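You operate a simulated robot arm through the tools that you are given. There is no shell and no other tool. Be economical: measure what you need, move in short steps, check, and stop when the job is done.

You run a simulated robot arm. Do the job below in one go: nothing can be reset, and whatever is moved stays where it is left.

TASK
Fire the orange ball that is short of bond to 0%, then the blue one.
Fine: the bond displays show which; heater on, heat cap on each; cap by its handle, never lifted while firing; stop at 0%; cap on its rest, heater off. Set down upright: what you pick out, heat cap.

Only the result counts: the job must be done as asked and must still hold three seconds after the hand-in. Knocking over, shifting, dropping, spilling or breaking anything else fails it. Lids that push on must go on centred and level and be pressed home; caps that screw on are set level and turned clockwise until they are tight.

THE ROBOT
A 6-joint arm with a two-finger parallel gripper, fixed in place. Base frame: the origin is at the foot of the arm, x ahead of it, y to its left, z up; the work surface is at about z = 860. Units: mm, rad, N and s.
With the tool pointing down near the work surface it reaches from about 460 to 860 mm from the base axis. Its first joint turns from -2.007 to 2.007 rad. Payload 4.2 kg.
The tool frame sits at the grasp point between the pads (the TCP): z along the fingers, y along the line on which they close. The tips reach 23 mm beyond it. Largest opening 94 mm; finger width 38, thickness 10; the body of the gripper, 54 by 96 mm, starts 39 mm behind the TCP.
Orientation is that of the tool frame in the base frame, as a unit quaternion [w, x, y, z]. With the fingers straight down and closing along the base's y, the tool's x points along the base's -x, its y along +y and its z along -z.

THE INTERFACE
- The arm moves only by the tool nudge_tool. Its argument "series" is a list of rows, each an object (a shift or turn left out is 0, a gripper value left out holds the last) with "angular": the turn, a rotation vector about the tool's x, y, z in units of 120 degrees (1.0 is 120 degrees), a list of three; "delta_pos": the shift along the tool's x, y, z in units of 250 mm (1.0 is 250 mm), a list of three; "grip": the opening, from 0 (shut) to 1 (fully open). In form: [{"angular": [wx, wy, wz], "delta_pos": [x, y, z], "grip": grip}, ...]. A call has 1 to 20 rows; each row is the pose to reach, as a shift and turn from the pose commanded when the call began, along the tool's axes at that moment. A call with a number of a shift or a turn outside -1 to 1 is refused whole. Each row takes 0.2 s and may step no farther than 50 mm and 0.15 rad from the row before; otherwise, or with a gripper value out of range, the whole call is refused. Where a pose cannot be reached the arm comes as near as it can. A force on the tool above 40 N (or 10 N above the force at the start of the call, whichever is more), or a blocked arm, ends the call early, and 0.2 s more pass. Each finger travels about 108 mm/s and halts on what it meets, pressing with about 20 N; the grip force reading is that of the motor and also rises with nothing between the fingers. The clock runs only during rows and for 0.2 s after the last one: add rows that repeat a pose to give the fingers time. It gives the time, the measured TCP pose, the force on the tool (base axes), the opening and the grip force at its end, in the units of the frame above (readings bear some noise), with the torque about the TCP (base axes, N m) and any sound that the robot's microphone picked up.
- Cameras (640 x 400 px; columns grow to the right, rows downward): "scene" is fixed at [48.6, -650, 1450.6]; the picture's right is [0.75, -0.66, 0.00], its down [-0.30, -0.34, -0.89] and it looks along [0.59, 0.67, -0.45] (base axes); focal length 337 px, centre (320, 200). "wrist" rides on the gripper at [87, 16, -74] in the tool frame; the picture's right is [-0.18, 0.98, 0.00], its down [-0.58, -0.11, -0.81] and it looks along [-0.79, -0.15, 0.59] (tool axes); focal length 243 px, centre (320, 200). There is no depth. A picture from a camera that has moved, and an enlarged one, comes with that camera's place and axes in the base frame and with its lens.
- camera(camera): a new picture of that camera. No time passes.
- slide_trunk(by): slides the trunk up (or, below 0, down) by that many mm; the arm rides with it, the base frame stays. It gives what a move gives, with no picture.
- zoom(camera, box): a new picture of the part [left, top, right, bottom] of that camera's present view, enlarged. No time passes.
- close_job(): hands the job in; it is judged then, once.

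Work in short steps. Places have to be worked out from the pictures, the camera data and where the tool is seen: move nearer, look again, correct. Check each grasp and each placing, and mend what went wrong. You have 120 turns and 64 pictures in all, those below and enlarged ones among them. Open the gripper and draw the arm clear of the work before you hand the job in, unless the task says otherwise; then end with one line.

The tools are called after "Call:" as a command line: name --argument value ..., lists and objects as JSON in quotes. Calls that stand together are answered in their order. nudge_tool: Moves the arm, as the interface text tells. Its arguments: {"type":"object","properties":{"series":{"type":"array","items":{"type":"object","properties":{"angular":{"type":"array","items":{"type":"number"}},"delta_pos":{"type":"array","items":{"type":"number"}},"grip":{"type":"number"}}}}},"required":["series"]} The other tools are called the same way: slide_trunk (by) slides the trunk up or down; camera (camera) takes a picture; zoom (camera, box) takes an enlarged picture of a part of a camera's view; close_job () hands the job in.

At the start:

```text
t: 0.0
tool_pos: [602.9, 32.9, 1094.3]
orientation: [0.0, 0.0, 1.0, 0.0]
wrist_force: [0.0, 0.8, 0.6]
moment: [0.01, -0.02, -0.01]
grip_width: 94.1
finger_force: 0.0
trunk travel left (down, up): [-800.0, 190.0]
```

scene: 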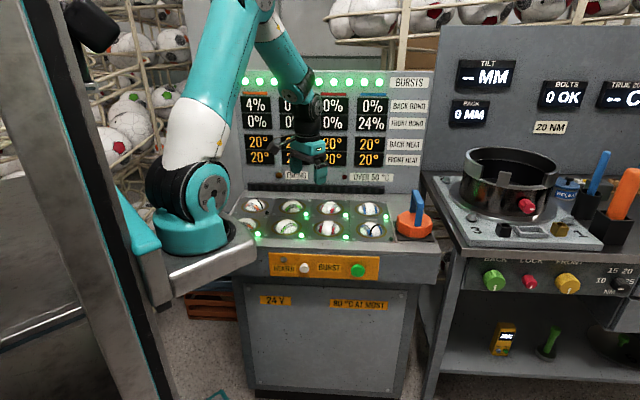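
wrist: 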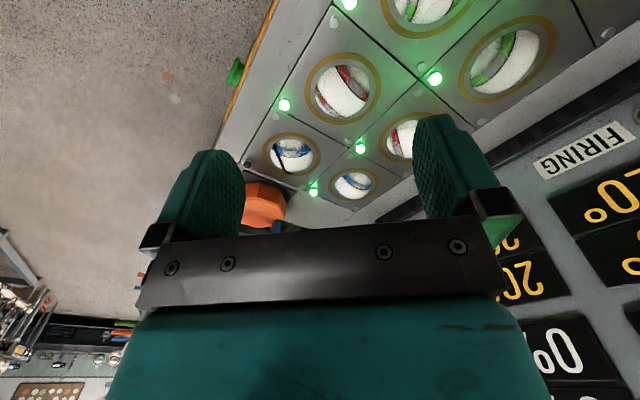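

I start by enlarging the displays and the console to read which balls are short of bond.

Call:
zoom --camera "scene" --box '[230, 60, 440, 190]'

Call:
zoom --camera "scene" --box '[220, 170, 450, 314]'

```text
3.05 times, centred on (335, 125) of scene
camera zoom: at [48.6, -650.0, 1450.6], right [0.75, -0.66, 0.0], down [-0.3, -0.34, -0.89], along [0.59, 0.67, -0.45], focal length 1026 px, centre (274, 429)
```

zoom: 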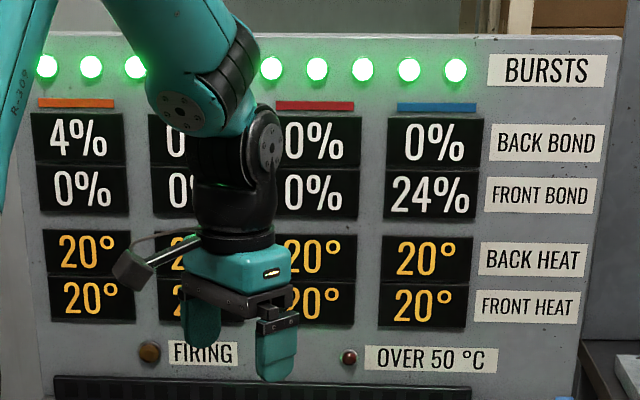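

```text
2.78 times, centred on (335, 242) of scene
camera zoom: at [48.6, -650.0, 1450.6], right [0.75, -0.66, 0.0], down [-0.3, -0.34, -0.89], along [0.59, 0.67, -0.45], focal length 935 px, centre (278, 83)
```

zoom: 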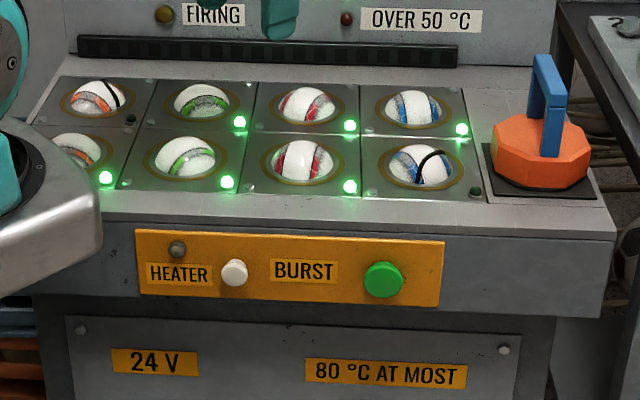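

Bond is left on the back orange ball (4%) and the front blue one (24%); these are also the two with dark lamps. The console appears turned about 45° to the base, with the cap near (864, -169). I turn the tool to match and move over toward the cap for a closer look.

Call:
nudge_tool --series '[{"delta_pos": [-0.084, -0.104, 0], "angular": [0, 0, -0.054]}, {"delta_pos": [-0.168, -0.209, 0], "angular": [0, 0, -0.107]}, {"delta_pos": [-0.252, -0.314, 0], "angular": [0, 0, -0.161]}, {"delta_pos": [-0.336, -0.418, 0], "angular": [0, 0, -0.214]}, {"delta_pos": [-0.42, -0.523, 0], "angular": [0, 0, -0.268]}, {"delta_pos": [-0.504, -0.627, 0], "angular": [0, 0, -0.321]}, {"delta_pos": [-0.588, -0.732, 0], "angular": [0, 0, -0.375]}, {"delta_pos": [-0.588, -0.732, 0], "angular": [0, 0, -0.375]}]'

Call:
camera --camera "wrist"

Call:
camera --camera "scene"

```text
t: 1.8
tool_pos: [748.8, -151.0, 1096.0]
orientation: [0.0, -0.383, 0.924, 0.0]
wrist_force: [-0.6, 0.3, 0.2]
moment: [0.0, -0.02, 0.03]
grip_width: 94.2
finger_force: 0.1
trunk travel left (down, up): [-800.0, 190.0]
```

```text
59 pictures are left
camera wrist: at [676.9, -202.6, 1170.0], right [-0.57, 0.82, 0.0], down [0.49, 0.34, 0.81], along [0.66, 0.46, -0.59], focal length 243 px, centre (320, 200)
```

wrist: 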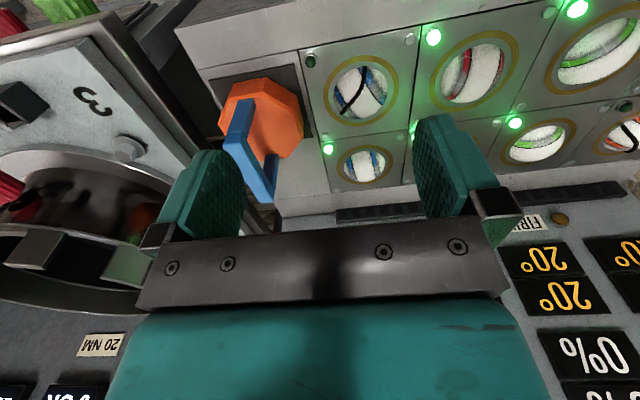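

```text
58 pictures are left
```

scene: 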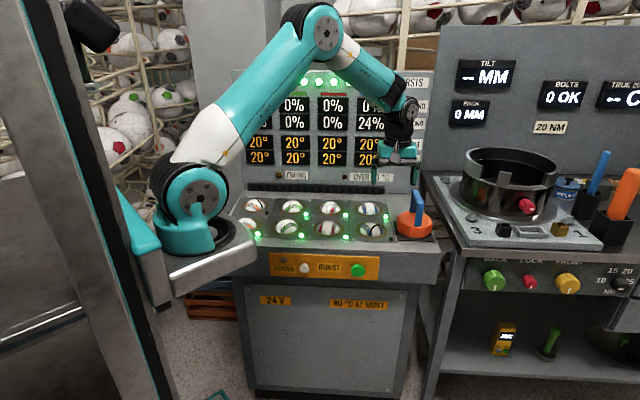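

The cap's handle is an arch running along the console's depth, so the present finger direction suits it. I zoom both views to triangulate handle, cap and knobs.

Call:
zoom --camera "scene" --box '[360, 170, 456, 250]'

Call:
zoom --camera "wrist" --box '[180, 20, 420, 220]'

Call:
zoom --camera "scene" --box '[256, 240, 396, 300]'

```text
5.00 times, centred on (408, 210) of scene
camera zoom: at [48.6, -650.0, 1450.6], right [0.75, -0.66, 0.0], down [-0.3, -0.34, -0.89], along [0.59, 0.67, -0.45], focal length 1684 px, centre (-120, 150)
```

zoom: 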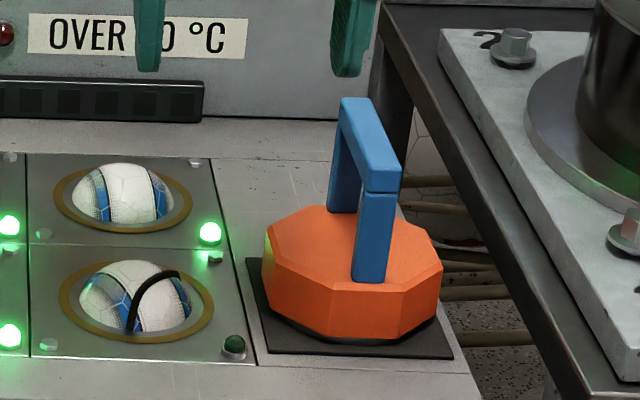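

```text
2.00 times, centred on (300, 120) of wrist
camera zoom: at [676.9, -202.6, 1170.0], right [-0.57, 0.82, 0.0], down [0.49, 0.34, 0.81], along [0.66, 0.46, -0.59], focal length 485 px, centre (360, 360)
```

zoom: 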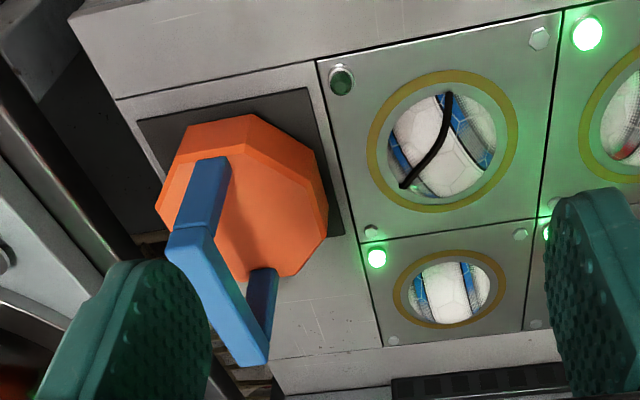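

```text
4.57 times, centred on (326, 270) of scene
camera zoom: at [48.6, -650.0, 1450.6], right [0.75, -0.66, 0.0], down [-0.3, -0.34, -0.89], along [0.59, 0.67, -0.45], focal length 1540 px, centre (293, -120)
```

zoom: 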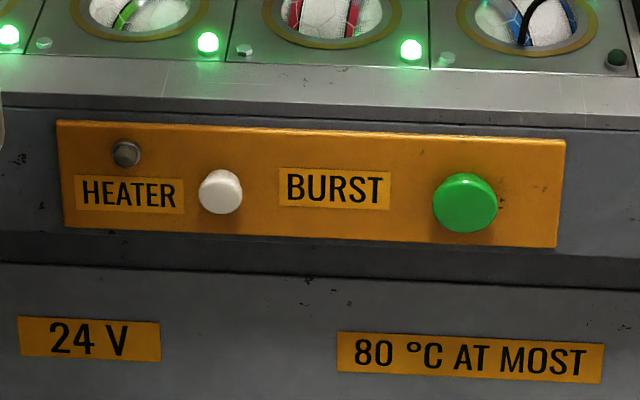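

Triangulation puts the handle's top bar from about (860,-180) to (921,-118) at z≈985. I move above its middle at safe height to see whether it's within reach.

Call:
nudge_tool --series '[{"delta_pos": [-0.1, -0.095, 0]}, {"delta_pos": [-0.2, -0.19, 0]}, {"delta_pos": [-0.3, -0.285, 0]}, {"delta_pos": [-0.3875, -0.382, 0]}, {"delta_pos": [-0.3875, -0.382, 0]}]'

Call:
camera --camera "wrist"

Call:
zoom --camera "scene" --box '[360, 130, 480, 250]'

```text
t: 3.0
tool_pos: [887.4, -147.5, 1098.0]
orientation: [-0.001, -0.383, 0.924, 0.0]
wrist_force: [-0.1, -0.3, 0.2]
moment: [-0.01, 0.0, 0.0]
grip_width: 94.2
finger_force: 0.0
trunk travel left (down, up): [-800.0, 190.0]
```

```text
54 pictures are left
camera wrist: at [813.8, -200.1, 1171.0], right [-0.57, 0.82, 0.0], down [0.49, 0.33, 0.81], along [0.66, 0.46, -0.59], focal length 243 px, centre (320, 200)
```

wrist: 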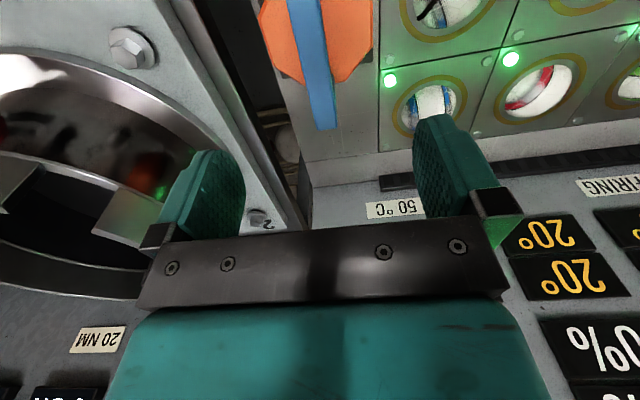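

```text
3.33 times, centred on (420, 190) of scene
camera zoom: at [48.6, -650.0, 1450.6], right [0.75, -0.66, 0.0], down [-0.3, -0.34, -0.89], along [0.59, 0.67, -0.45], focal length 1122 px, centre (-13, 233)
```

zoom: 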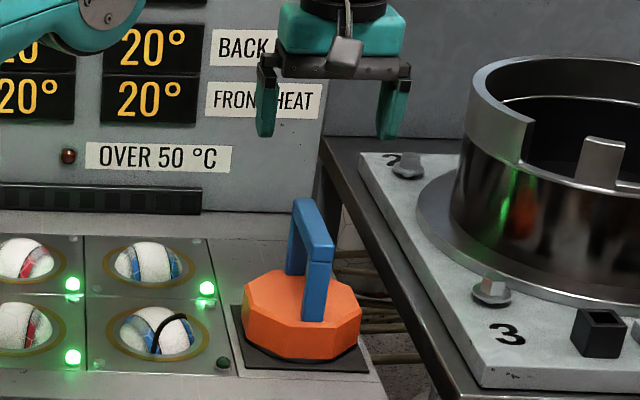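

The arm reaches well; the handle is centred within about 4 mm of the tool. I go down to z≈968 and close on the bar.

Call:
nudge_tool --series '[{"delta_pos": [-0.012, -0.014, 0.17]}, {"delta_pos": [-0.012, -0.014, 0.34]}, {"delta_pos": [-0.012, -0.014, 0.44]}, {"delta_pos": [-0.012, -0.014, 0.52]}, {"delta_pos": [-0.012, -0.014, 0.52]}]'

Call:
camera --camera "wrist"

Call:
zoom --camera "scene" --box '[360, 150, 480, 250]'

```text
t: 4.2
tool_pos: [889.9, -150.4, 966.4]
orientation: [0.0, -0.382, 0.924, 0.0]
wrist_force: [-0.2, 0.0, -0.1]
moment: [0.0, -0.01, -0.03]
grip_width: 93.6
finger_force: 0.1
trunk travel left (down, up): [-800.0, 190.0]
```

```text
52 pictures are left
camera wrist: at [816.5, -201.0, 1040.5], right [-0.57, 0.82, 0.0], down [0.49, 0.33, 0.81], along [0.67, 0.46, -0.59], focal length 243 px, centre (320, 200)
```

wrist: 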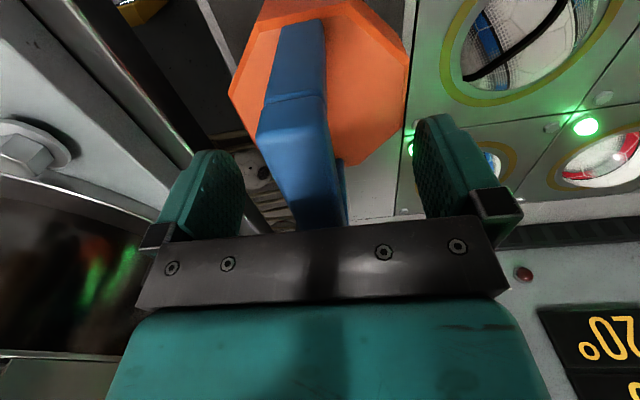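

```text
4.00 times, centred on (420, 200) of scene
camera zoom: at [48.6, -650.0, 1450.6], right [0.75, -0.66, 0.0], down [-0.3, -0.34, -0.89], along [0.59, 0.67, -0.45], focal length 1347 px, centre (-80, 200)
```

zoom: 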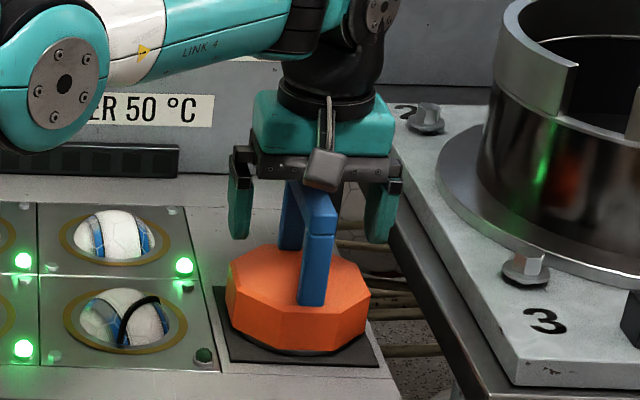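

The bar sits between the fingers. I close the gripper on it.

Call:
nudge_tool --series '[{"grip": 0.4}, {"grip": 0.2}, {"grip": 0}, {"grip": 0}, {"grip": 0}]'

Call:
camera --camera "wrist"

```text
t: 5.4
tool_pos: [889.1, -150.1, 966.2]
orientation: [0.001, -0.383, 0.924, 0.0]
wrist_force: [2.4, -1.3, 0.5]
moment: [0.17, -0.19, -0.09]
grip_width: 19.8
finger_force: 20.7
trunk travel left (down, up): [-800.0, 190.0]
```

```text
50 pictures are left
camera wrist: at [816.6, -201.1, 1040.5], right [-0.56, 0.83, 0.0], down [0.49, 0.33, 0.81], along [0.67, 0.46, -0.59], focal length 243 px, centre (320, 200)
```

wrist: 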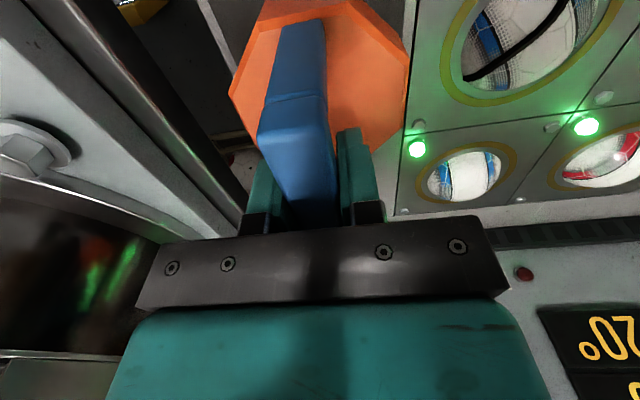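

The handle is held at 20 mm width with the rest pose TCP ≈ (889.5, -150.3, 966.4). I lift straight up and check the cap hangs level.

Call:
nudge_tool --series '[{"delta_pos": [0, 0, -0.04]}, {"delta_pos": [0, 0, -0.12]}, {"delta_pos": [0, 0, -0.28]}, {"delta_pos": [0, 0, -0.44]}, {"delta_pos": [0, 0, -0.44]}]'

Call:
zoom --camera "scene" --box '[352, 130, 480, 250]'

```text
t: 6.6
tool_pos: [891.4, -150.0, 1075.0]
orientation: [0.0, -0.383, 0.924, 0.0]
wrist_force: [-0.5, 0.4, -6.7]
moment: [-0.01, 0.03, -0.01]
grip_width: 19.9
finger_force: 19.5
trunk travel left (down, up): [-800.0, 190.0]
```

```text
3.33 times, centred on (416, 190) of scene
camera zoom: at [48.6, -650.0, 1450.6], right [0.75, -0.66, 0.0], down [-0.3, -0.34, -0.89], along [0.59, 0.67, -0.45], focal length 1122 px, centre (0, 233)
```

zoom: 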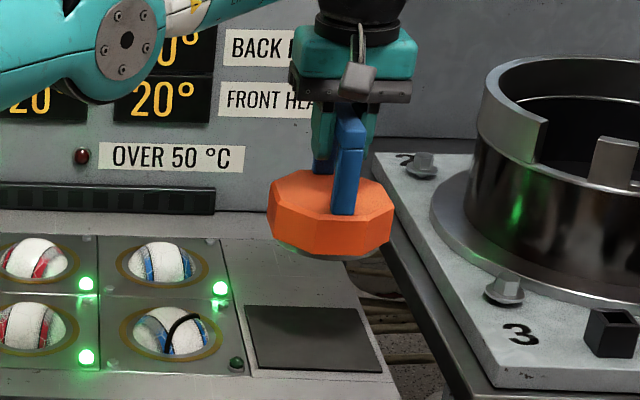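

The cap hangs level and its weight is under the TCP, so its centre ≈ TCP. The mat lies in line with the front row one pitch (≈140 mm) right of blue; the orange back pocket works out near (597, 341). I carry the cap there in stages.

Call:
nudge_tool --series '[{"delta_pos": [-0.0372, 0.148, 0]}, {"delta_pos": [-0.0744, 0.296, 0]}, {"delta_pos": [-0.1116, 0.444, 0]}, {"delta_pos": [-0.1488, 0.592, 0]}, {"delta_pos": [-0.186, 0.74, 0]}, {"delta_pos": [-0.186, 0.74, 0]}]'

Call:
nudge_tool --series '[{"delta_pos": [-0.0372, 0.148, 0]}, {"delta_pos": [-0.0744, 0.296, 0]}, {"delta_pos": [-0.1116, 0.444, 0]}, {"delta_pos": [-0.1488, 0.592, 0]}, {"delta_pos": [-0.186, 0.74, 0]}, {"delta_pos": [-0.186, 0.74, 0]}]'

Call:
nudge_tool --series '[{"delta_pos": [-0.0372, 0.148, 0]}, {"delta_pos": [-0.0744, 0.296, 0]}, {"delta_pos": [-0.1116, 0.444, 0]}, {"delta_pos": [-0.1488, 0.592, 0]}, {"delta_pos": [-0.186, 0.74, 0]}, {"delta_pos": [-0.186, 0.74, 0]}]'

Call:
camera --camera "scene"

Call:
camera --camera "wrist"

```text
t: 8.0
tool_pos: [792.2, 12.9, 1074.9]
orientation: [0.001, -0.383, 0.924, 0.0]
wrist_force: [-0.4, 0.0, -6.8]
moment: [0.04, 0.01, 0.01]
grip_width: 19.9
finger_force: 20.3
trunk travel left (down, up): [-800.0, 190.0]
```

```text
t: 9.4
tool_pos: [693.1, 178.1, 1074.5]
orientation: [0.0, -0.383, 0.924, -0.001]
wrist_force: [-0.1, -1.0, -6.1]
moment: [0.02, 0.03, 0.03]
grip_width: 19.8
finger_force: 19.7
trunk travel left (down, up): [-800.0, 190.0]
```

```text
t: 10.8
tool_pos: [597.6, 342.7, 1073.8]
orientation: [0.0, -0.383, 0.924, 0.0]
wrist_force: [0.7, 0.0, -6.6]
moment: [0.02, -0.03, 0.0]
grip_width: 19.9
finger_force: 19.5
trunk travel left (down, up): [-800.0, 190.0]
```

```text
48 pictures are left
```

scene: 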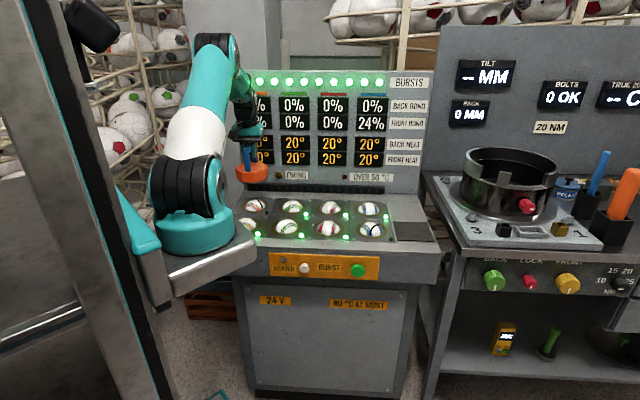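

```text
47 pictures are left
camera wrist: at [524.5, 291.4, 1149.2], right [-0.56, 0.83, 0.0], down [0.49, 0.33, 0.81], along [0.67, 0.46, -0.59], focal length 243 px, centre (320, 200)
```

wrist: 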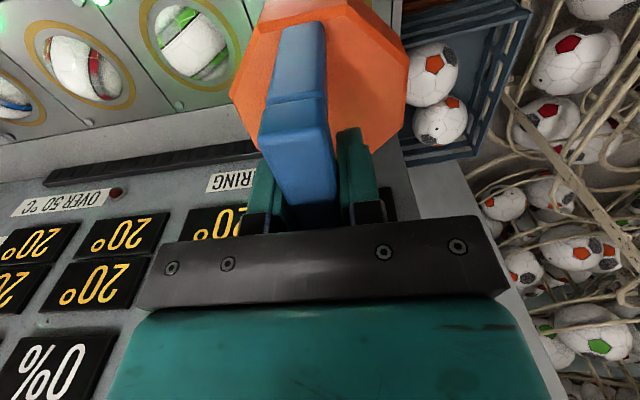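

I lower to TCP z≈1010 so the cap hovers just above the ball, then check alignment.

Call:
nudge_tool --series '[{"delta_pos": [0, 0, 0.13]}, {"delta_pos": [0, 0, 0.26]}, {"delta_pos": [0, 0, 0.26]}]'

Call:
zoom --camera "scene" --box '[215, 150, 343, 250]'

Call:
camera --camera "wrist"

```text
t: 11.6
tool_pos: [595.1, 340.4, 1008.4]
orientation: [0.0, -0.383, 0.924, 0.001]
wrist_force: [-0.2, -0.4, -7.6]
moment: [0.0, -0.02, -0.02]
grip_width: 19.8
finger_force: 20.4
trunk travel left (down, up): [-800.0, 190.0]
```

```text
4.00 times, centred on (279, 200) of scene
camera zoom: at [48.6, -650.0, 1450.6], right [0.75, -0.66, 0.0], down [-0.3, -0.34, -0.89], along [0.59, 0.67, -0.45], focal length 1347 px, centre (484, 200)
```

zoom: 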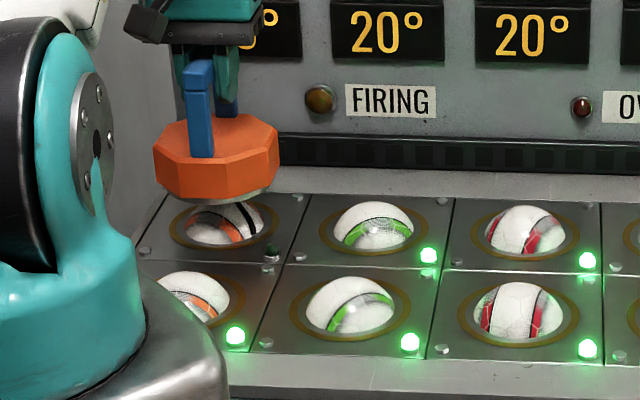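

```text
45 pictures are left
camera wrist: at [522.8, 290.5, 1083.0], right [-0.57, 0.82, 0.0], down [0.49, 0.33, 0.81], along [0.67, 0.46, -0.59], focal length 243 px, centre (320, 200)
```

wrist: 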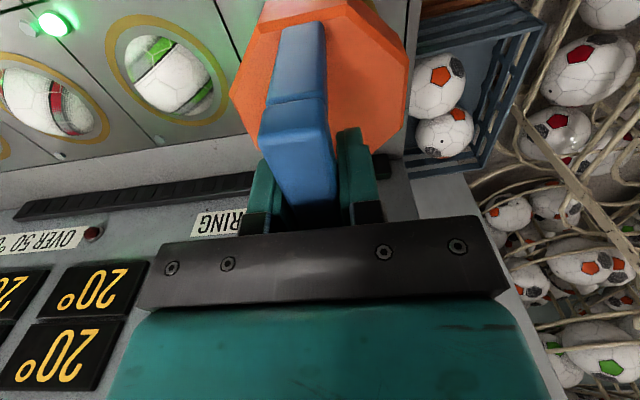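

Ring works out at ≈(599, 340.5), the cap is within a couple of mm. I correct slightly and lower to near the deck.

Call:
nudge_tool --series '[{"delta_pos": [-0.004, -0.008, 0.05]}, {"delta_pos": [-0.004, -0.008, 0.1]}, {"delta_pos": [-0.004, -0.008, 0.14]}, {"delta_pos": [-0.004, -0.008, 0.14]}]'

Call:
zoom --camera "scene" --box '[215, 150, 343, 250]'

```text
t: 12.6
tool_pos: [599.0, 342.3, 974.0]
orientation: [0.0, -0.382, 0.924, 0.001]
wrist_force: [-0.7, -0.4, -7.3]
moment: [-0.01, 0.03, 0.01]
grip_width: 20.0
finger_force: 19.9
trunk travel left (down, up): [-800.0, 190.0]
```

```text
4.00 times, centred on (279, 200) of scene
camera zoom: at [48.6, -650.0, 1450.6], right [0.75, -0.66, 0.0], down [-0.3, -0.34, -0.89], along [0.59, 0.67, -0.45], focal length 1347 px, centre (484, 200)
```

zoom: 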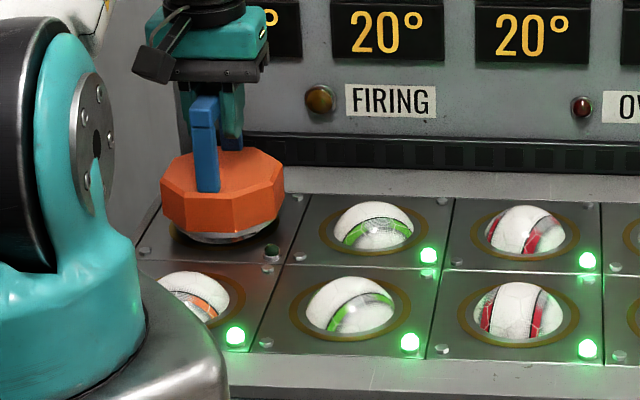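

Cap looks centred over the ring (columns 160–285 versus 168–279). I lower the remaining few mm gently.

Call:
nudge_tool --series '[{"delta_pos": [0, 0, 0.012]}, {"delta_pos": [0, 0, 0.02]}, {"delta_pos": [0, 0, 0.026]}, {"delta_pos": [0, 0, 0.032]}, {"delta_pos": [0, 0, 0.032]}]'

Call:
zoom --camera "scene" --box '[215, 170, 311, 240]'

```text
t: 13.8
tool_pos: [598.9, 341.8, 966.7]
orientation: [0.001, -0.383, 0.924, 0.0]
wrist_force: [0.4, -0.3, -6.8]
moment: [0.01, 0.01, 0.02]
grip_width: 19.9
finger_force: 19.7
trunk travel left (down, up): [-800.0, 190.0]
```

```text
5.71 times, centred on (263, 205) of scene
camera zoom: at [48.6, -650.0, 1450.6], right [0.75, -0.66, 0.0], down [-0.3, -0.34, -0.89], along [0.59, 0.67, -0.45], focal length 1924 px, centre (646, 171)
```

zoom: 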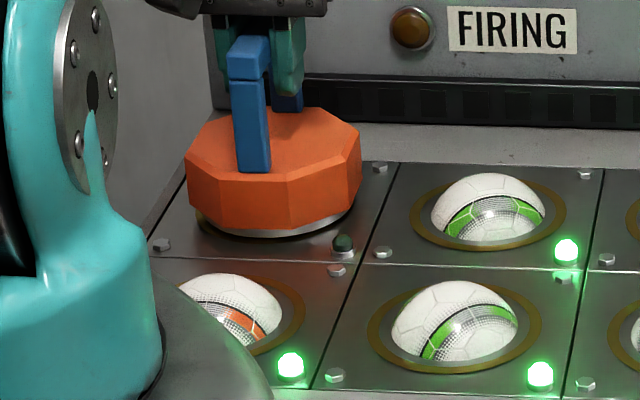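

No contact yet and the ring's gold edge still shows slightly; I keep lowering in 1 mm steps.

Call:
nudge_tool --series '[{"delta_pos": [0, 0, 0.004]}, {"delta_pos": [0, 0, 0.008]}, {"delta_pos": [0, 0, 0.012]}, {"delta_pos": [0, 0, 0.012]}]'

Call:
zoom --camera "scene" --box '[215, 170, 311, 240]'

```text
t: 14.8
tool_pos: [599.4, 340.1, 963.6]
orientation: [0.0, -0.382, 0.924, -0.001]
wrist_force: [0.5, -1.0, -3.8]
moment: [0.06, -0.09, -0.07]
grip_width: 19.7
finger_force: 20.2
trunk travel left (down, up): [-800.0, 190.0]
```

```text
5.71 times, centred on (263, 205) of scene
camera zoom: at [48.6, -650.0, 1450.6], right [0.75, -0.66, 0.0], down [-0.3, -0.34, -0.89], along [0.59, 0.67, -0.45], focal length 1924 px, centre (646, 171)
```

zoom: 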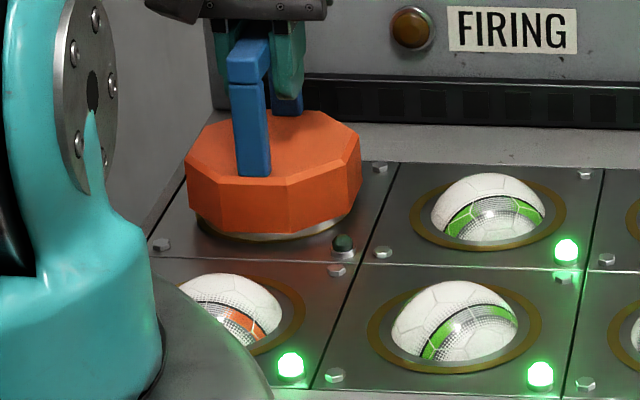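

Contact has just begun and the cap is centred on the ring. I ease down another 1–2 mm to take the weight off.

Call:
nudge_tool --series '[{"delta_pos": [0, 0, 0.003]}, {"delta_pos": [0, 0, 0.006]}, {"delta_pos": [0, 0, 0.006]}]'

Call:
zoom --camera "scene" --box '[225, 180, 305, 230]'

```text
t: 15.6
tool_pos: [598.1, 341.3, 963.0]
orientation: [0.001, -0.382, 0.924, 0.0]
wrist_force: [3.1, -2.0, 9.8]
moment: [-0.35, 0.4, 0.15]
grip_width: 19.9
finger_force: 20.3
trunk travel left (down, up): [-800.0, 190.0]
```

```text
8.00 times, centred on (265, 205) of scene
camera zoom: at [48.6, -650.0, 1450.6], right [0.75, -0.66, 0.0], down [-0.3, -0.34, -0.89], along [0.59, 0.67, -0.45], focal length 2694 px, centre (760, 160)
```

zoom: 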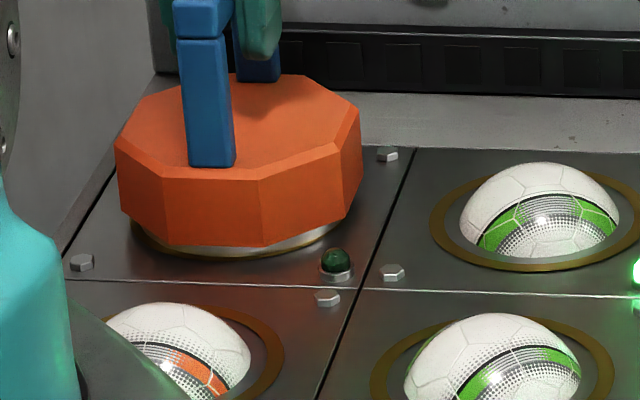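

The cap is seated flat (3 mm lower than on its mat, pressing ~17 N). I release, rise clear, and check it.

Call:
nudge_tool --series '[{"grip": 0.3}, {"grip": 0.6}, {"grip": 0.6}, {"delta_pos": [0, 0, -0.1], "grip": 0.6}, {"delta_pos": [0, 0, -0.28], "grip": 0.6}, {"delta_pos": [0, 0, -0.46], "grip": 0.6}, {"delta_pos": [0, 0, -0.46], "grip": 0.6}]'

Call:
zoom --camera "scene" --box '[220, 170, 316, 240]'

```text
t: 17.2
tool_pos: [597.3, 342.4, 1077.7]
orientation: [0.0, -0.383, 0.924, 0.0]
wrist_force: [0.5, 0.5, 0.2]
moment: [0.04, 0.0, -0.03]
grip_width: 56.4
finger_force: 0.0
trunk travel left (down, up): [-800.0, 190.0]
```

```text
5.71 times, centred on (268, 205) of scene
camera zoom: at [48.6, -650.0, 1450.6], right [0.75, -0.66, 0.0], down [-0.3, -0.34, -0.89], along [0.59, 0.67, -0.45], focal length 1924 px, centre (617, 171)
```

zoom: 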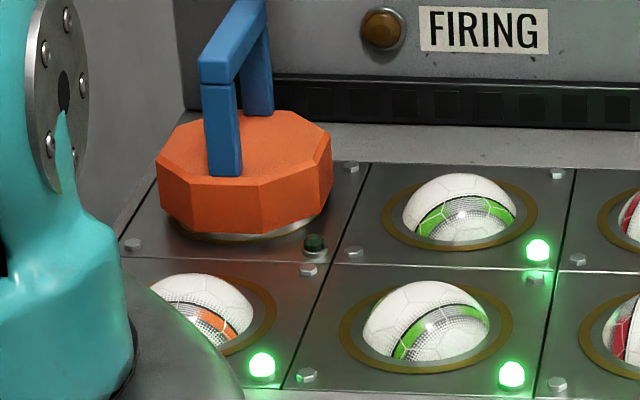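

Cap is stable. Now I bring the closed gripper out in front of the console toward the heater button (estimated ≈(555,-1,802)), staying high.

Call:
nudge_tool --series '[{"delta_pos": [0.1336, -0.0852, 0], "grip": 0}, {"delta_pos": [0.2672, -0.1704, 0]}, {"delta_pos": [0.4008, -0.2556, 0]}, {"delta_pos": [0.5344, -0.3408, 0]}, {"delta_pos": [0.668, -0.426, 0]}, {"delta_pos": [0.668, -0.426, 0]}]'

Call:
nudge_tool --series '[{"delta_pos": [0.1336, -0.0852, 0]}, {"delta_pos": [0.2672, -0.1704, 0]}, {"delta_pos": [0.4008, -0.2556, 0]}, {"delta_pos": [0.5344, -0.3408, 0]}, {"delta_pos": [0.668, -0.426, 0]}, {"delta_pos": [0.668, -0.426, 0]}]'

Call:
camera --camera "scene"

Call:
camera --camera "wrist"

```text
t: 18.6
tool_pos: [553.5, 147.9, 1078.2]
orientation: [0.0, -0.383, 0.924, -0.001]
wrist_force: [-0.3, -0.5, 0.3]
moment: [0.03, -0.01, 0.01]
grip_width: 0.0
finger_force: 20.1
trunk travel left (down, up): [-800.0, 190.0]
```

```text
t: 20.0
tool_pos: [513.8, -43.8, 1077.6]
orientation: [0.0, -0.383, 0.924, 0.0]
wrist_force: [-0.6, 0.1, 0.0]
moment: [-0.03, -0.01, -0.02]
grip_width: 0.0
finger_force: 20.3
trunk travel left (down, up): [-800.0, 190.0]
```

```text
39 pictures are left
```

scene: 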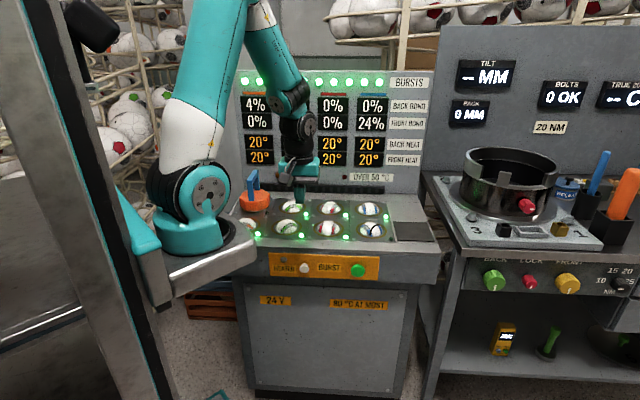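

```text
38 pictures are left
camera wrist: at [441.0, -95.4, 1152.3], right [-0.57, 0.82, 0.0], down [0.49, 0.33, 0.81], along [0.67, 0.46, -0.59], focal length 243 px, centre (320, 200)
```

wrist: 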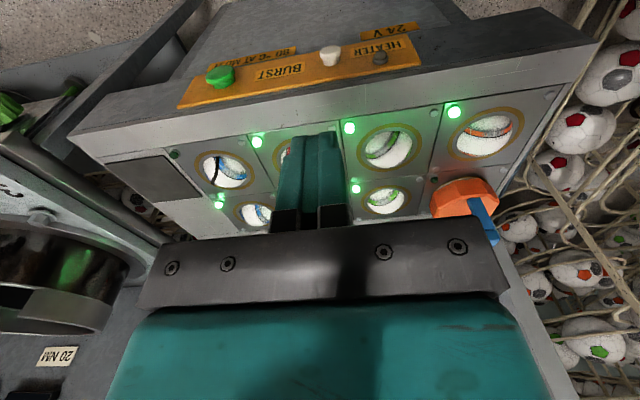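

Both views agree: white button ≈(558,2,798), green ≈(668,-115,802). To keep the gripper body clear of the deck edge I'll press with the fingertips tilted 30° forward; first descend in front of the heater button.

Call:
nudge_tool --series '[{"delta_pos": [0, 0, 0.15]}, {"delta_pos": [0, 0, 0.3]}, {"delta_pos": [0, 0, 0.45]}, {"delta_pos": [0, 0, 0.6]}, {"delta_pos": [0, 0, 0.6]}]'

Call:
nudge_tool --series '[{"delta_pos": [0, 0, 0.12], "angular": [0, -0.0625, 0]}, {"delta_pos": [0, 0, 0.24], "angular": [0, -0.125, 0]}, {"delta_pos": [0, 0, 0.36], "angular": [0, -0.1875, 0]}, {"delta_pos": [0, 0, 0.478], "angular": [0, -0.25, 0]}, {"delta_pos": [0, 0, 0.478], "angular": [0, -0.25, 0]}]'

Call:
zoom --camera "scene" --box '[224, 190, 400, 300]'

Call:
camera --camera "wrist"

```text
t: 21.2
tool_pos: [513.6, -45.3, 927.6]
orientation: [0.0, -0.383, 0.924, 0.0]
wrist_force: [1.1, 0.2, -0.2]
moment: [-0.01, 0.01, -0.01]
grip_width: 0.0
finger_force: 19.7
trunk travel left (down, up): [-800.0, 190.0]
```

```text
t: 22.4
tool_pos: [513.2, -46.8, 807.0]
orientation: [0.241, -0.369, 0.892, 0.099]
wrist_force: [0.5, -0.5, 1.2]
moment: [0.02, 0.0, 0.01]
grip_width: 0.1
finger_force: 20.4
trunk travel left (down, up): [-800.0, 190.0]
```

```text
3.64 times, centred on (312, 245) of scene
camera zoom: at [48.6, -650.0, 1450.6], right [0.75, -0.66, 0.0], down [-0.3, -0.34, -0.89], along [0.59, 0.67, -0.45], focal length 1225 px, centre (349, 36)
```

zoom: 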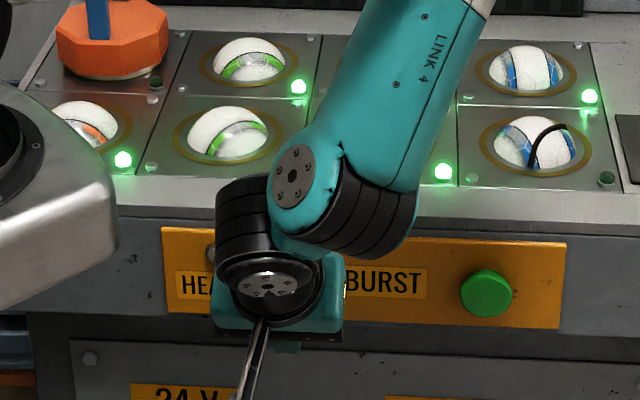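

```text
36 pictures are left
camera wrist: at [421.4, -116.0, 827.9], right [-0.58, 0.81, 0.09], down [0.15, -0.01, 0.99], along [0.8, 0.59, -0.12], focal length 243 px, centre (320, 200)
```

wrist: 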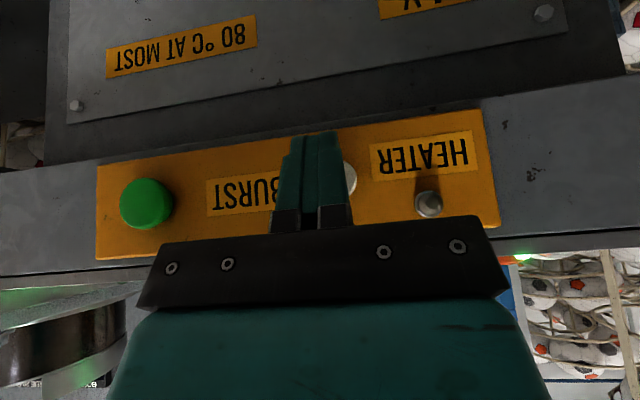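

The white button sits slightly lower/deeper (≈z 793, 403 mm depth). I advance the fingertip corner toward it in small steps and listen.

Call:
nudge_tool --series '[{"delta_pos": [-0.046, 0.012, 0.0404]}, {"delta_pos": [-0.098, 0.012, 0.0704]}, {"delta_pos": [-0.112, 0.012, 0.0784]}, {"delta_pos": [-0.1187, 0.012, 0.0824]}, {"delta_pos": [-0.1187, 0.012, 0.0824]}]'

Call:
camera --camera "wrist"

```text
t: 23.6
tool_pos: [535.6, -19.7, 804.5]
orientation: [0.24, -0.37, 0.892, 0.099]
wrist_force: [-1.3, -1.0, -0.7]
moment: [-0.03, 0.01, 0.03]
grip_width: 0.3
finger_force: 20.2
trunk travel left (down, up): [-800.0, 190.0]
heard: click
```

```text
35 pictures are left
camera wrist: at [445.0, -88.5, 825.0], right [-0.58, 0.81, 0.09], down [0.15, -0.01, 0.99], along [0.8, 0.59, -0.12], focal length 243 px, centre (320, 200)
```

wrist: 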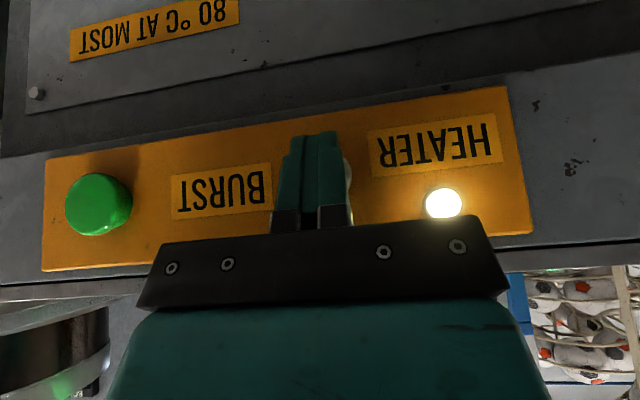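

The heater clicked on and its lamp is lit. I back off 25 mm and shift 162 mm along the panel to stand in front of the green BURST button.

Call:
nudge_tool --series '[{"delta_pos": [0.0866, 0, -0.05]}, {"delta_pos": [0.0866, -0.16, -0.05]}, {"delta_pos": [0.0866, -0.32, -0.05]}, {"delta_pos": [0.0866, -0.48, -0.05]}, {"delta_pos": [0.0866, -0.65, -0.05]}, {"delta_pos": [0.0866, -0.65, -0.05]}]'

Call:
camera --camera "scene"

Call:
camera --camera "wrist"

```text
t: 25.0
tool_pos: [634.4, -153.3, 806.6]
orientation: [0.239, -0.37, 0.892, 0.099]
wrist_force: [-0.2, 0.7, -0.6]
moment: [-0.01, 0.02, -0.05]
grip_width: 0.0
finger_force: 20.1
trunk travel left (down, up): [-800.0, 190.0]
```

```text
34 pictures are left
```

scene: 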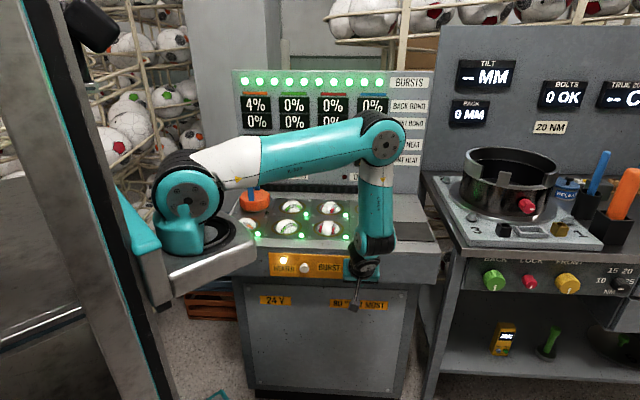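

```text
33 pictures are left
camera wrist: at [544.0, -222.0, 827.0], right [-0.58, 0.81, 0.09], down [0.15, -0.01, 0.99], along [0.8, 0.59, -0.12], focal length 243 px, centre (320, 200)
```

wrist: 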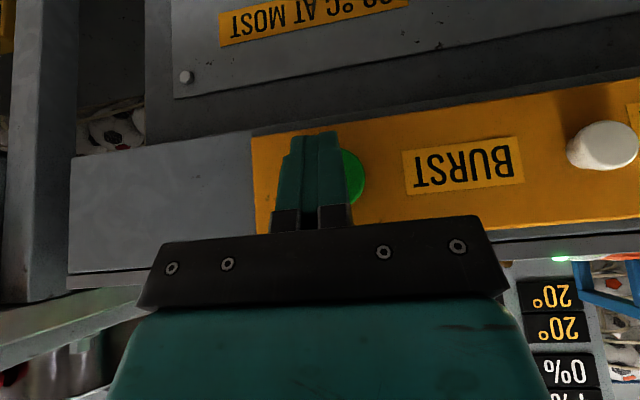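

The fingertips line up with the green button as they did with the white one. I give one short press and return, then read the display.

Call:
nudge_tool --series '[{"delta_pos": [-0.052, 0, 0.03]}, {"delta_pos": [-0.0762, 0, 0.044]}, {"delta_pos": [-0.0866, 0, 0.05]}, {"delta_pos": [-0.052, 0, 0.03]}, {"delta_pos": [0, 0, 0]}]'

Call:
zoom --camera "scene" --box '[230, 60, 440, 190]'

```text
t: 26.2
tool_pos: [634.1, -150.0, 805.2]
orientation: [0.239, -0.37, 0.892, 0.1]
wrist_force: [0.4, 1.2, 0.4]
moment: [-0.01, -0.03, 0.01]
grip_width: 0.2
finger_force: 19.8
trunk travel left (down, up): [-800.0, 190.0]
heard: click
```

```text
3.05 times, centred on (335, 125) of scene
camera zoom: at [48.6, -650.0, 1450.6], right [0.75, -0.66, 0.0], down [-0.3, -0.34, -0.89], along [0.59, 0.67, -0.45], focal length 1026 px, centre (274, 429)
```

zoom: 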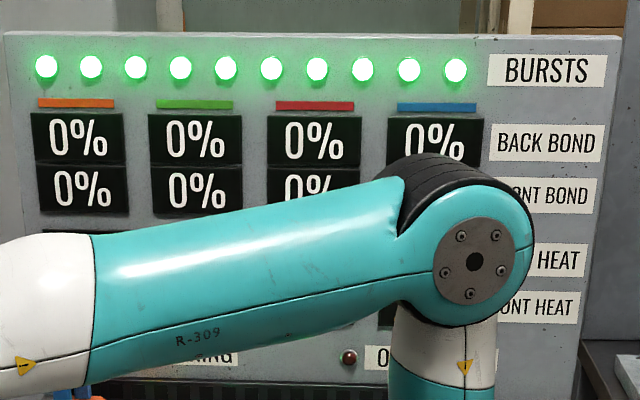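

Back orange bond reads 0% after a single burst. I withdraw upward, straightening the tool, and check the firing lamp and ball lamp.

Call:
nudge_tool --series '[{"delta_pos": [-0.08, 0, -0.1385], "angular": [0, 0.04, 0]}, {"delta_pos": [-0.16, 0, -0.277], "angular": [0, 0.08, 0]}, {"delta_pos": [-0.24, 0, -0.4155], "angular": [0, 0.12, 0]}, {"delta_pos": [-0.32, 0, -0.554], "angular": [0, 0.16, 0]}, {"delta_pos": [-0.4, 0, -0.6925], "angular": [0, 0.2, 0]}, {"delta_pos": [-0.48, 0, -0.831], "angular": [0, 0.25, 0]}, {"delta_pos": [-0.48, 0, -0.831], "angular": [0, 0.25, 0]}]'

Call:
camera --camera "scene"

```text
t: 27.8
tool_pos: [634.5, -148.8, 1046.1]
orientation: [-0.001, -0.383, 0.924, 0.0]
wrist_force: [0.1, 0.5, -1.3]
moment: [0.06, 0.0, 0.01]
grip_width: 0.0
finger_force: 20.0
trunk travel left (down, up): [-800.0, 190.0]
```

```text
31 pictures are left
```

scene: 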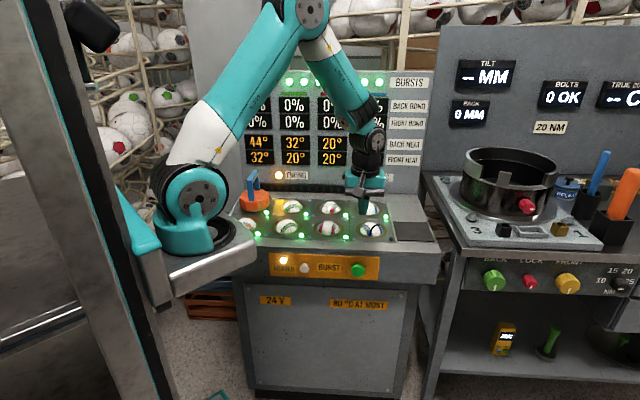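

The firing lamp is still lit (heat 44°). While it finishes, I travel back above the cap handle with open fingers.

Call:
nudge_tool --series '[{"delta_pos": [-0.1073, 0.1242, -0.02]}, {"delta_pos": [-0.2146, 0.2484, -0.04]}, {"delta_pos": [-0.3219, 0.3726, -0.06]}, {"delta_pos": [-0.4292, 0.4968, -0.08]}, {"delta_pos": [-0.5365, 0.621, -0.1]}, {"delta_pos": [-0.6435, 0.745, -0.12]}]'

Call:
nudge_tool --series '[{"delta_pos": [-0.1073, 0.1242, 0], "grip": 0.6}, {"delta_pos": [-0.2146, 0.2484, 0]}, {"delta_pos": [-0.3219, 0.3726, 0]}, {"delta_pos": [-0.4292, 0.4968, 0]}, {"delta_pos": [-0.5365, 0.621, 0]}, {"delta_pos": [-0.6435, 0.745, 0]}, {"delta_pos": [-0.6435, 0.745, 0]}]'

Call:
zoom --camera "scene" --box '[210, 60, 430, 230]'

```text
t: 29.2
tool_pos: [613.8, 95.5, 1073.8]
orientation: [0.0, -0.383, 0.924, 0.0]
wrist_force: [1.0, -0.2, 0.9]
moment: [0.03, -0.01, -0.01]
grip_width: 0.0
finger_force: 20.3
trunk travel left (down, up): [-800.0, 190.0]
```

```text
t: 30.8
tool_pos: [596.6, 340.9, 1072.5]
orientation: [-0.001, -0.383, 0.924, 0.0]
wrist_force: [0.5, -0.5, -0.9]
moment: [0.02, -0.01, -0.01]
grip_width: 56.3
finger_force: 0.1
trunk travel left (down, up): [-800.0, 190.0]
```

```text
2.35 times, centred on (320, 145) of scene
camera zoom: at [48.6, -650.0, 1450.6], right [0.75, -0.66, 0.0], down [-0.3, -0.34, -0.89], along [0.59, 0.67, -0.45], focal length 792 px, centre (320, 329)
```

zoom: 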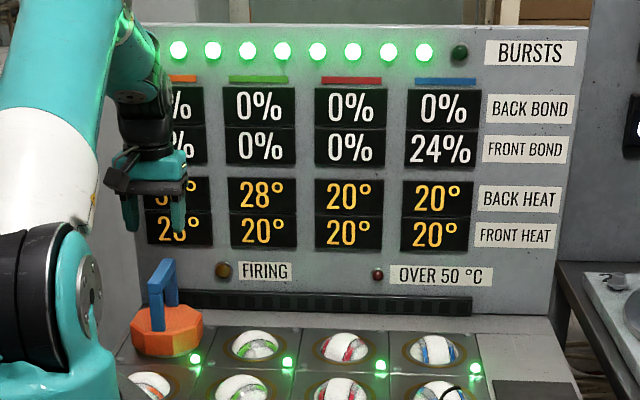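

Firing lamp is off, one burst used, and the orange ball's lamp is green. I descend onto the handle and grip it.

Call:
nudge_tool --series '[{"delta_pos": [-0.003, 0, 0.15]}, {"delta_pos": [-0.003, 0, 0.3]}, {"delta_pos": [-0.003, 0, 0.43]}, {"delta_pos": [-0.003, 0, 0.43]}, {"delta_pos": [-0.003, 0, 0.43], "grip": 0.3}, {"delta_pos": [-0.003, 0, 0.43], "grip": 0}, {"delta_pos": [-0.003, 0, 0.43], "grip": 0}, {"delta_pos": [-0.003, 0, 0.43], "grip": 0}]'

Call:
zoom --camera "scene" --box '[210, 110, 390, 230]'

```text
t: 32.6
tool_pos: [596.9, 341.9, 966.8]
orientation: [0.001, -0.382, 0.924, 0.0]
wrist_force: [-0.3, 0.4, -0.5]
moment: [0.19, -0.2, -0.05]
grip_width: 20.1
finger_force: 19.9
trunk travel left (down, up): [-800.0, 190.0]
```

```text
3.33 times, centred on (300, 170) of scene
camera zoom: at [48.6, -650.0, 1450.6], right [0.75, -0.66, 0.0], down [-0.3, -0.34, -0.89], along [0.59, 0.67, -0.45], focal length 1122 px, centre (387, 300)
```

zoom: 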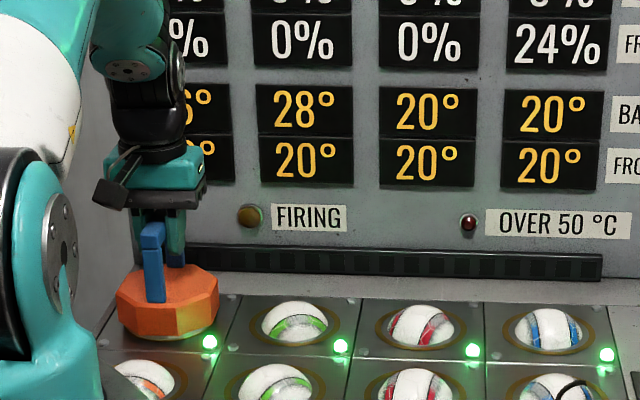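

Gripped, firing is off. I lift and carry the cap toward the front blue pocket at ≈(796, -55).

Call:
nudge_tool --series '[{"delta_pos": [0, 0, -0.04]}, {"delta_pos": [0, 0, -0.14]}, {"delta_pos": [0, 0, -0.29]}, {"delta_pos": [0, 0, -0.44]}, {"delta_pos": [0, 0, -0.44]}]'

Call:
nudge_tool --series '[{"delta_pos": [0.0465, -0.14, 0]}, {"delta_pos": [0.093, -0.28, 0]}, {"delta_pos": [0.1395, -0.42, 0]}, {"delta_pos": [0.186, -0.56, 0]}, {"delta_pos": [0.2325, -0.7, 0]}, {"delta_pos": [0.279, -0.841, 0]}]'

Call:
nudge_tool --series '[{"delta_pos": [0.0465, -0.14, 0]}, {"delta_pos": [0.093, -0.28, 0]}, {"delta_pos": [0.1395, -0.42, 0]}, {"delta_pos": [0.186, -0.56, 0]}, {"delta_pos": [0.2325, -0.7, 0]}, {"delta_pos": [0.279, -0.841, 0]}, {"delta_pos": [0.279, -0.841, 0.15]}, {"delta_pos": [0.279, -0.841, 0.27]}, {"delta_pos": [0.279, -0.841, 0.27]}]'

Call:
zoom --camera "scene" --box '[310, 160, 438, 250]'

```text
t: 33.8
tool_pos: [597.2, 340.6, 1076.4]
orientation: [-0.001, -0.382, 0.924, -0.001]
wrist_force: [0.4, -1.2, -6.6]
moment: [0.0, 0.03, -0.01]
grip_width: 20.1
finger_force: 19.6
trunk travel left (down, up): [-800.0, 190.0]
```

```text
t: 35.2
tool_pos: [695.6, 144.6, 1077.5]
orientation: [0.0, -0.385, 0.923, 0.0]
wrist_force: [-0.6, 0.4, -7.1]
moment: [-0.06, 0.02, 0.0]
grip_width: 20.0
finger_force: 19.9
trunk travel left (down, up): [-800.0, 190.0]
```

```text
t: 37.2
tool_pos: [798.2, -55.2, 1009.8]
orientation: [-0.001, -0.383, 0.924, 0.0]
wrist_force: [-0.4, 0.4, -6.5]
moment: [-0.02, 0.01, -0.01]
grip_width: 20.0
finger_force: 20.0
trunk travel left (down, up): [-800.0, 190.0]
```

```text
4.44 times, centred on (374, 205) of scene
camera zoom: at [48.6, -650.0, 1450.6], right [0.75, -0.66, 0.0], down [-0.3, -0.34, -0.89], along [0.59, 0.67, -0.45], focal length 1497 px, centre (80, 178)
```

zoom: 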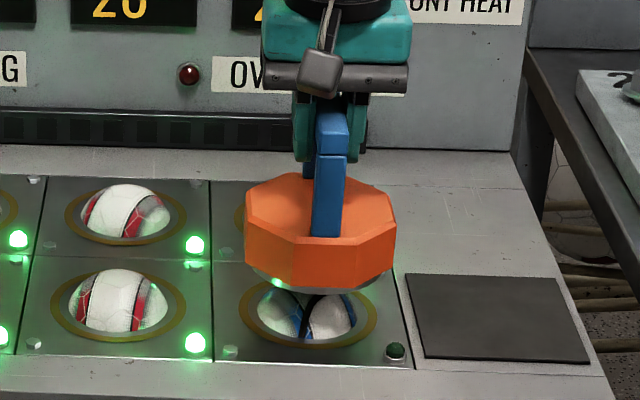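

Cap seems maybe a few mm to the right of the ring; I lower to just above it and re-measure.

Call:
nudge_tool --series '[{"delta_pos": [0, 0, 0.07]}, {"delta_pos": [0, 0, 0.136]}, {"delta_pos": [0, 0, 0.136]}]'

Call:
zoom --camera "scene" --box '[330, 185, 420, 240]'

```text
t: 38.0
tool_pos: [797.8, -55.9, 975.7]
orientation: [0.0, -0.383, 0.924, 0.0]
wrist_force: [0.3, 0.3, -7.2]
moment: [-0.01, 0.02, 0.02]
grip_width: 19.8
finger_force: 19.6
trunk travel left (down, up): [-800.0, 190.0]
```

```text
7.11 times, centred on (375, 212) of scene
camera zoom: at [48.6, -650.0, 1450.6], right [0.75, -0.66, 0.0], down [-0.3, -0.34, -0.89], along [0.59, 0.67, -0.45], focal length 2395 px, centre (-71, 111)
```

zoom: 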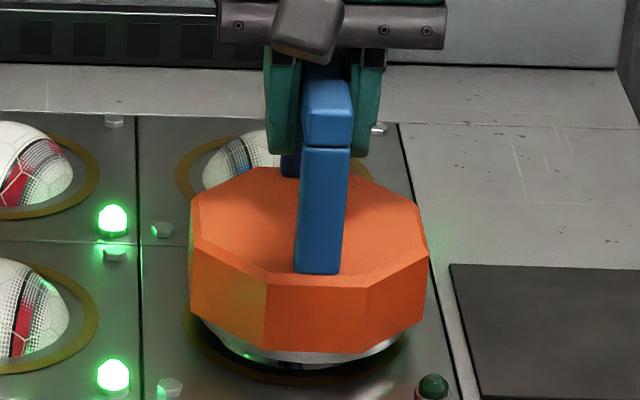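

Measured: cap is ~4 mm right and ~3–4 mm toward the front of the ring. I correct and lower 6 mm.

Call:
nudge_tool --series '[{"delta_pos": [-0.014, 0.016, 0]}, {"delta_pos": [-0.014, 0.016, 0.024]}, {"delta_pos": [-0.014, 0.016, 0.024]}]'

Call:
zoom --camera "scene" --box '[330, 185, 420, 240]'

```text
t: 38.8
tool_pos: [797.3, -50.3, 970.1]
orientation: [0.001, -0.383, 0.924, 0.0]
wrist_force: [-0.1, -0.1, -7.6]
moment: [-0.01, 0.01, 0.03]
grip_width: 19.7
finger_force: 20.1
trunk travel left (down, up): [-800.0, 190.0]
```

```text
7.11 times, centred on (375, 212) of scene
camera zoom: at [48.6, -650.0, 1450.6], right [0.75, -0.66, 0.0], down [-0.3, -0.34, -0.89], along [0.59, 0.67, -0.45], focal length 2395 px, centre (-71, 111)
```

zoom: 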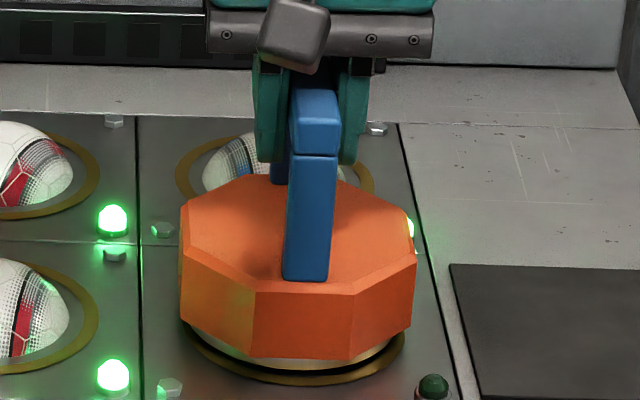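

Now centred (298 vs expected ~298). I lower the last few mm to contact.

Call:
nudge_tool --series '[{"delta_pos": [0, 0, 0.006]}, {"delta_pos": [0, 0, 0.01]}, {"delta_pos": [0, 0, 0.014]}, {"delta_pos": [0, 0, 0.017]}, {"delta_pos": [0, 0, 0.017]}]'

```text
t: 40.0
tool_pos: [797.2, -48.9, 967.3]
orientation: [0.0, -0.383, 0.924, 0.0]
wrist_force: [-3.0, -1.5, -2.5]
moment: [-0.17, 0.27, -0.02]
grip_width: 19.8
finger_force: 20.2
trunk travel left (down, up): [-800.0, 190.0]
```

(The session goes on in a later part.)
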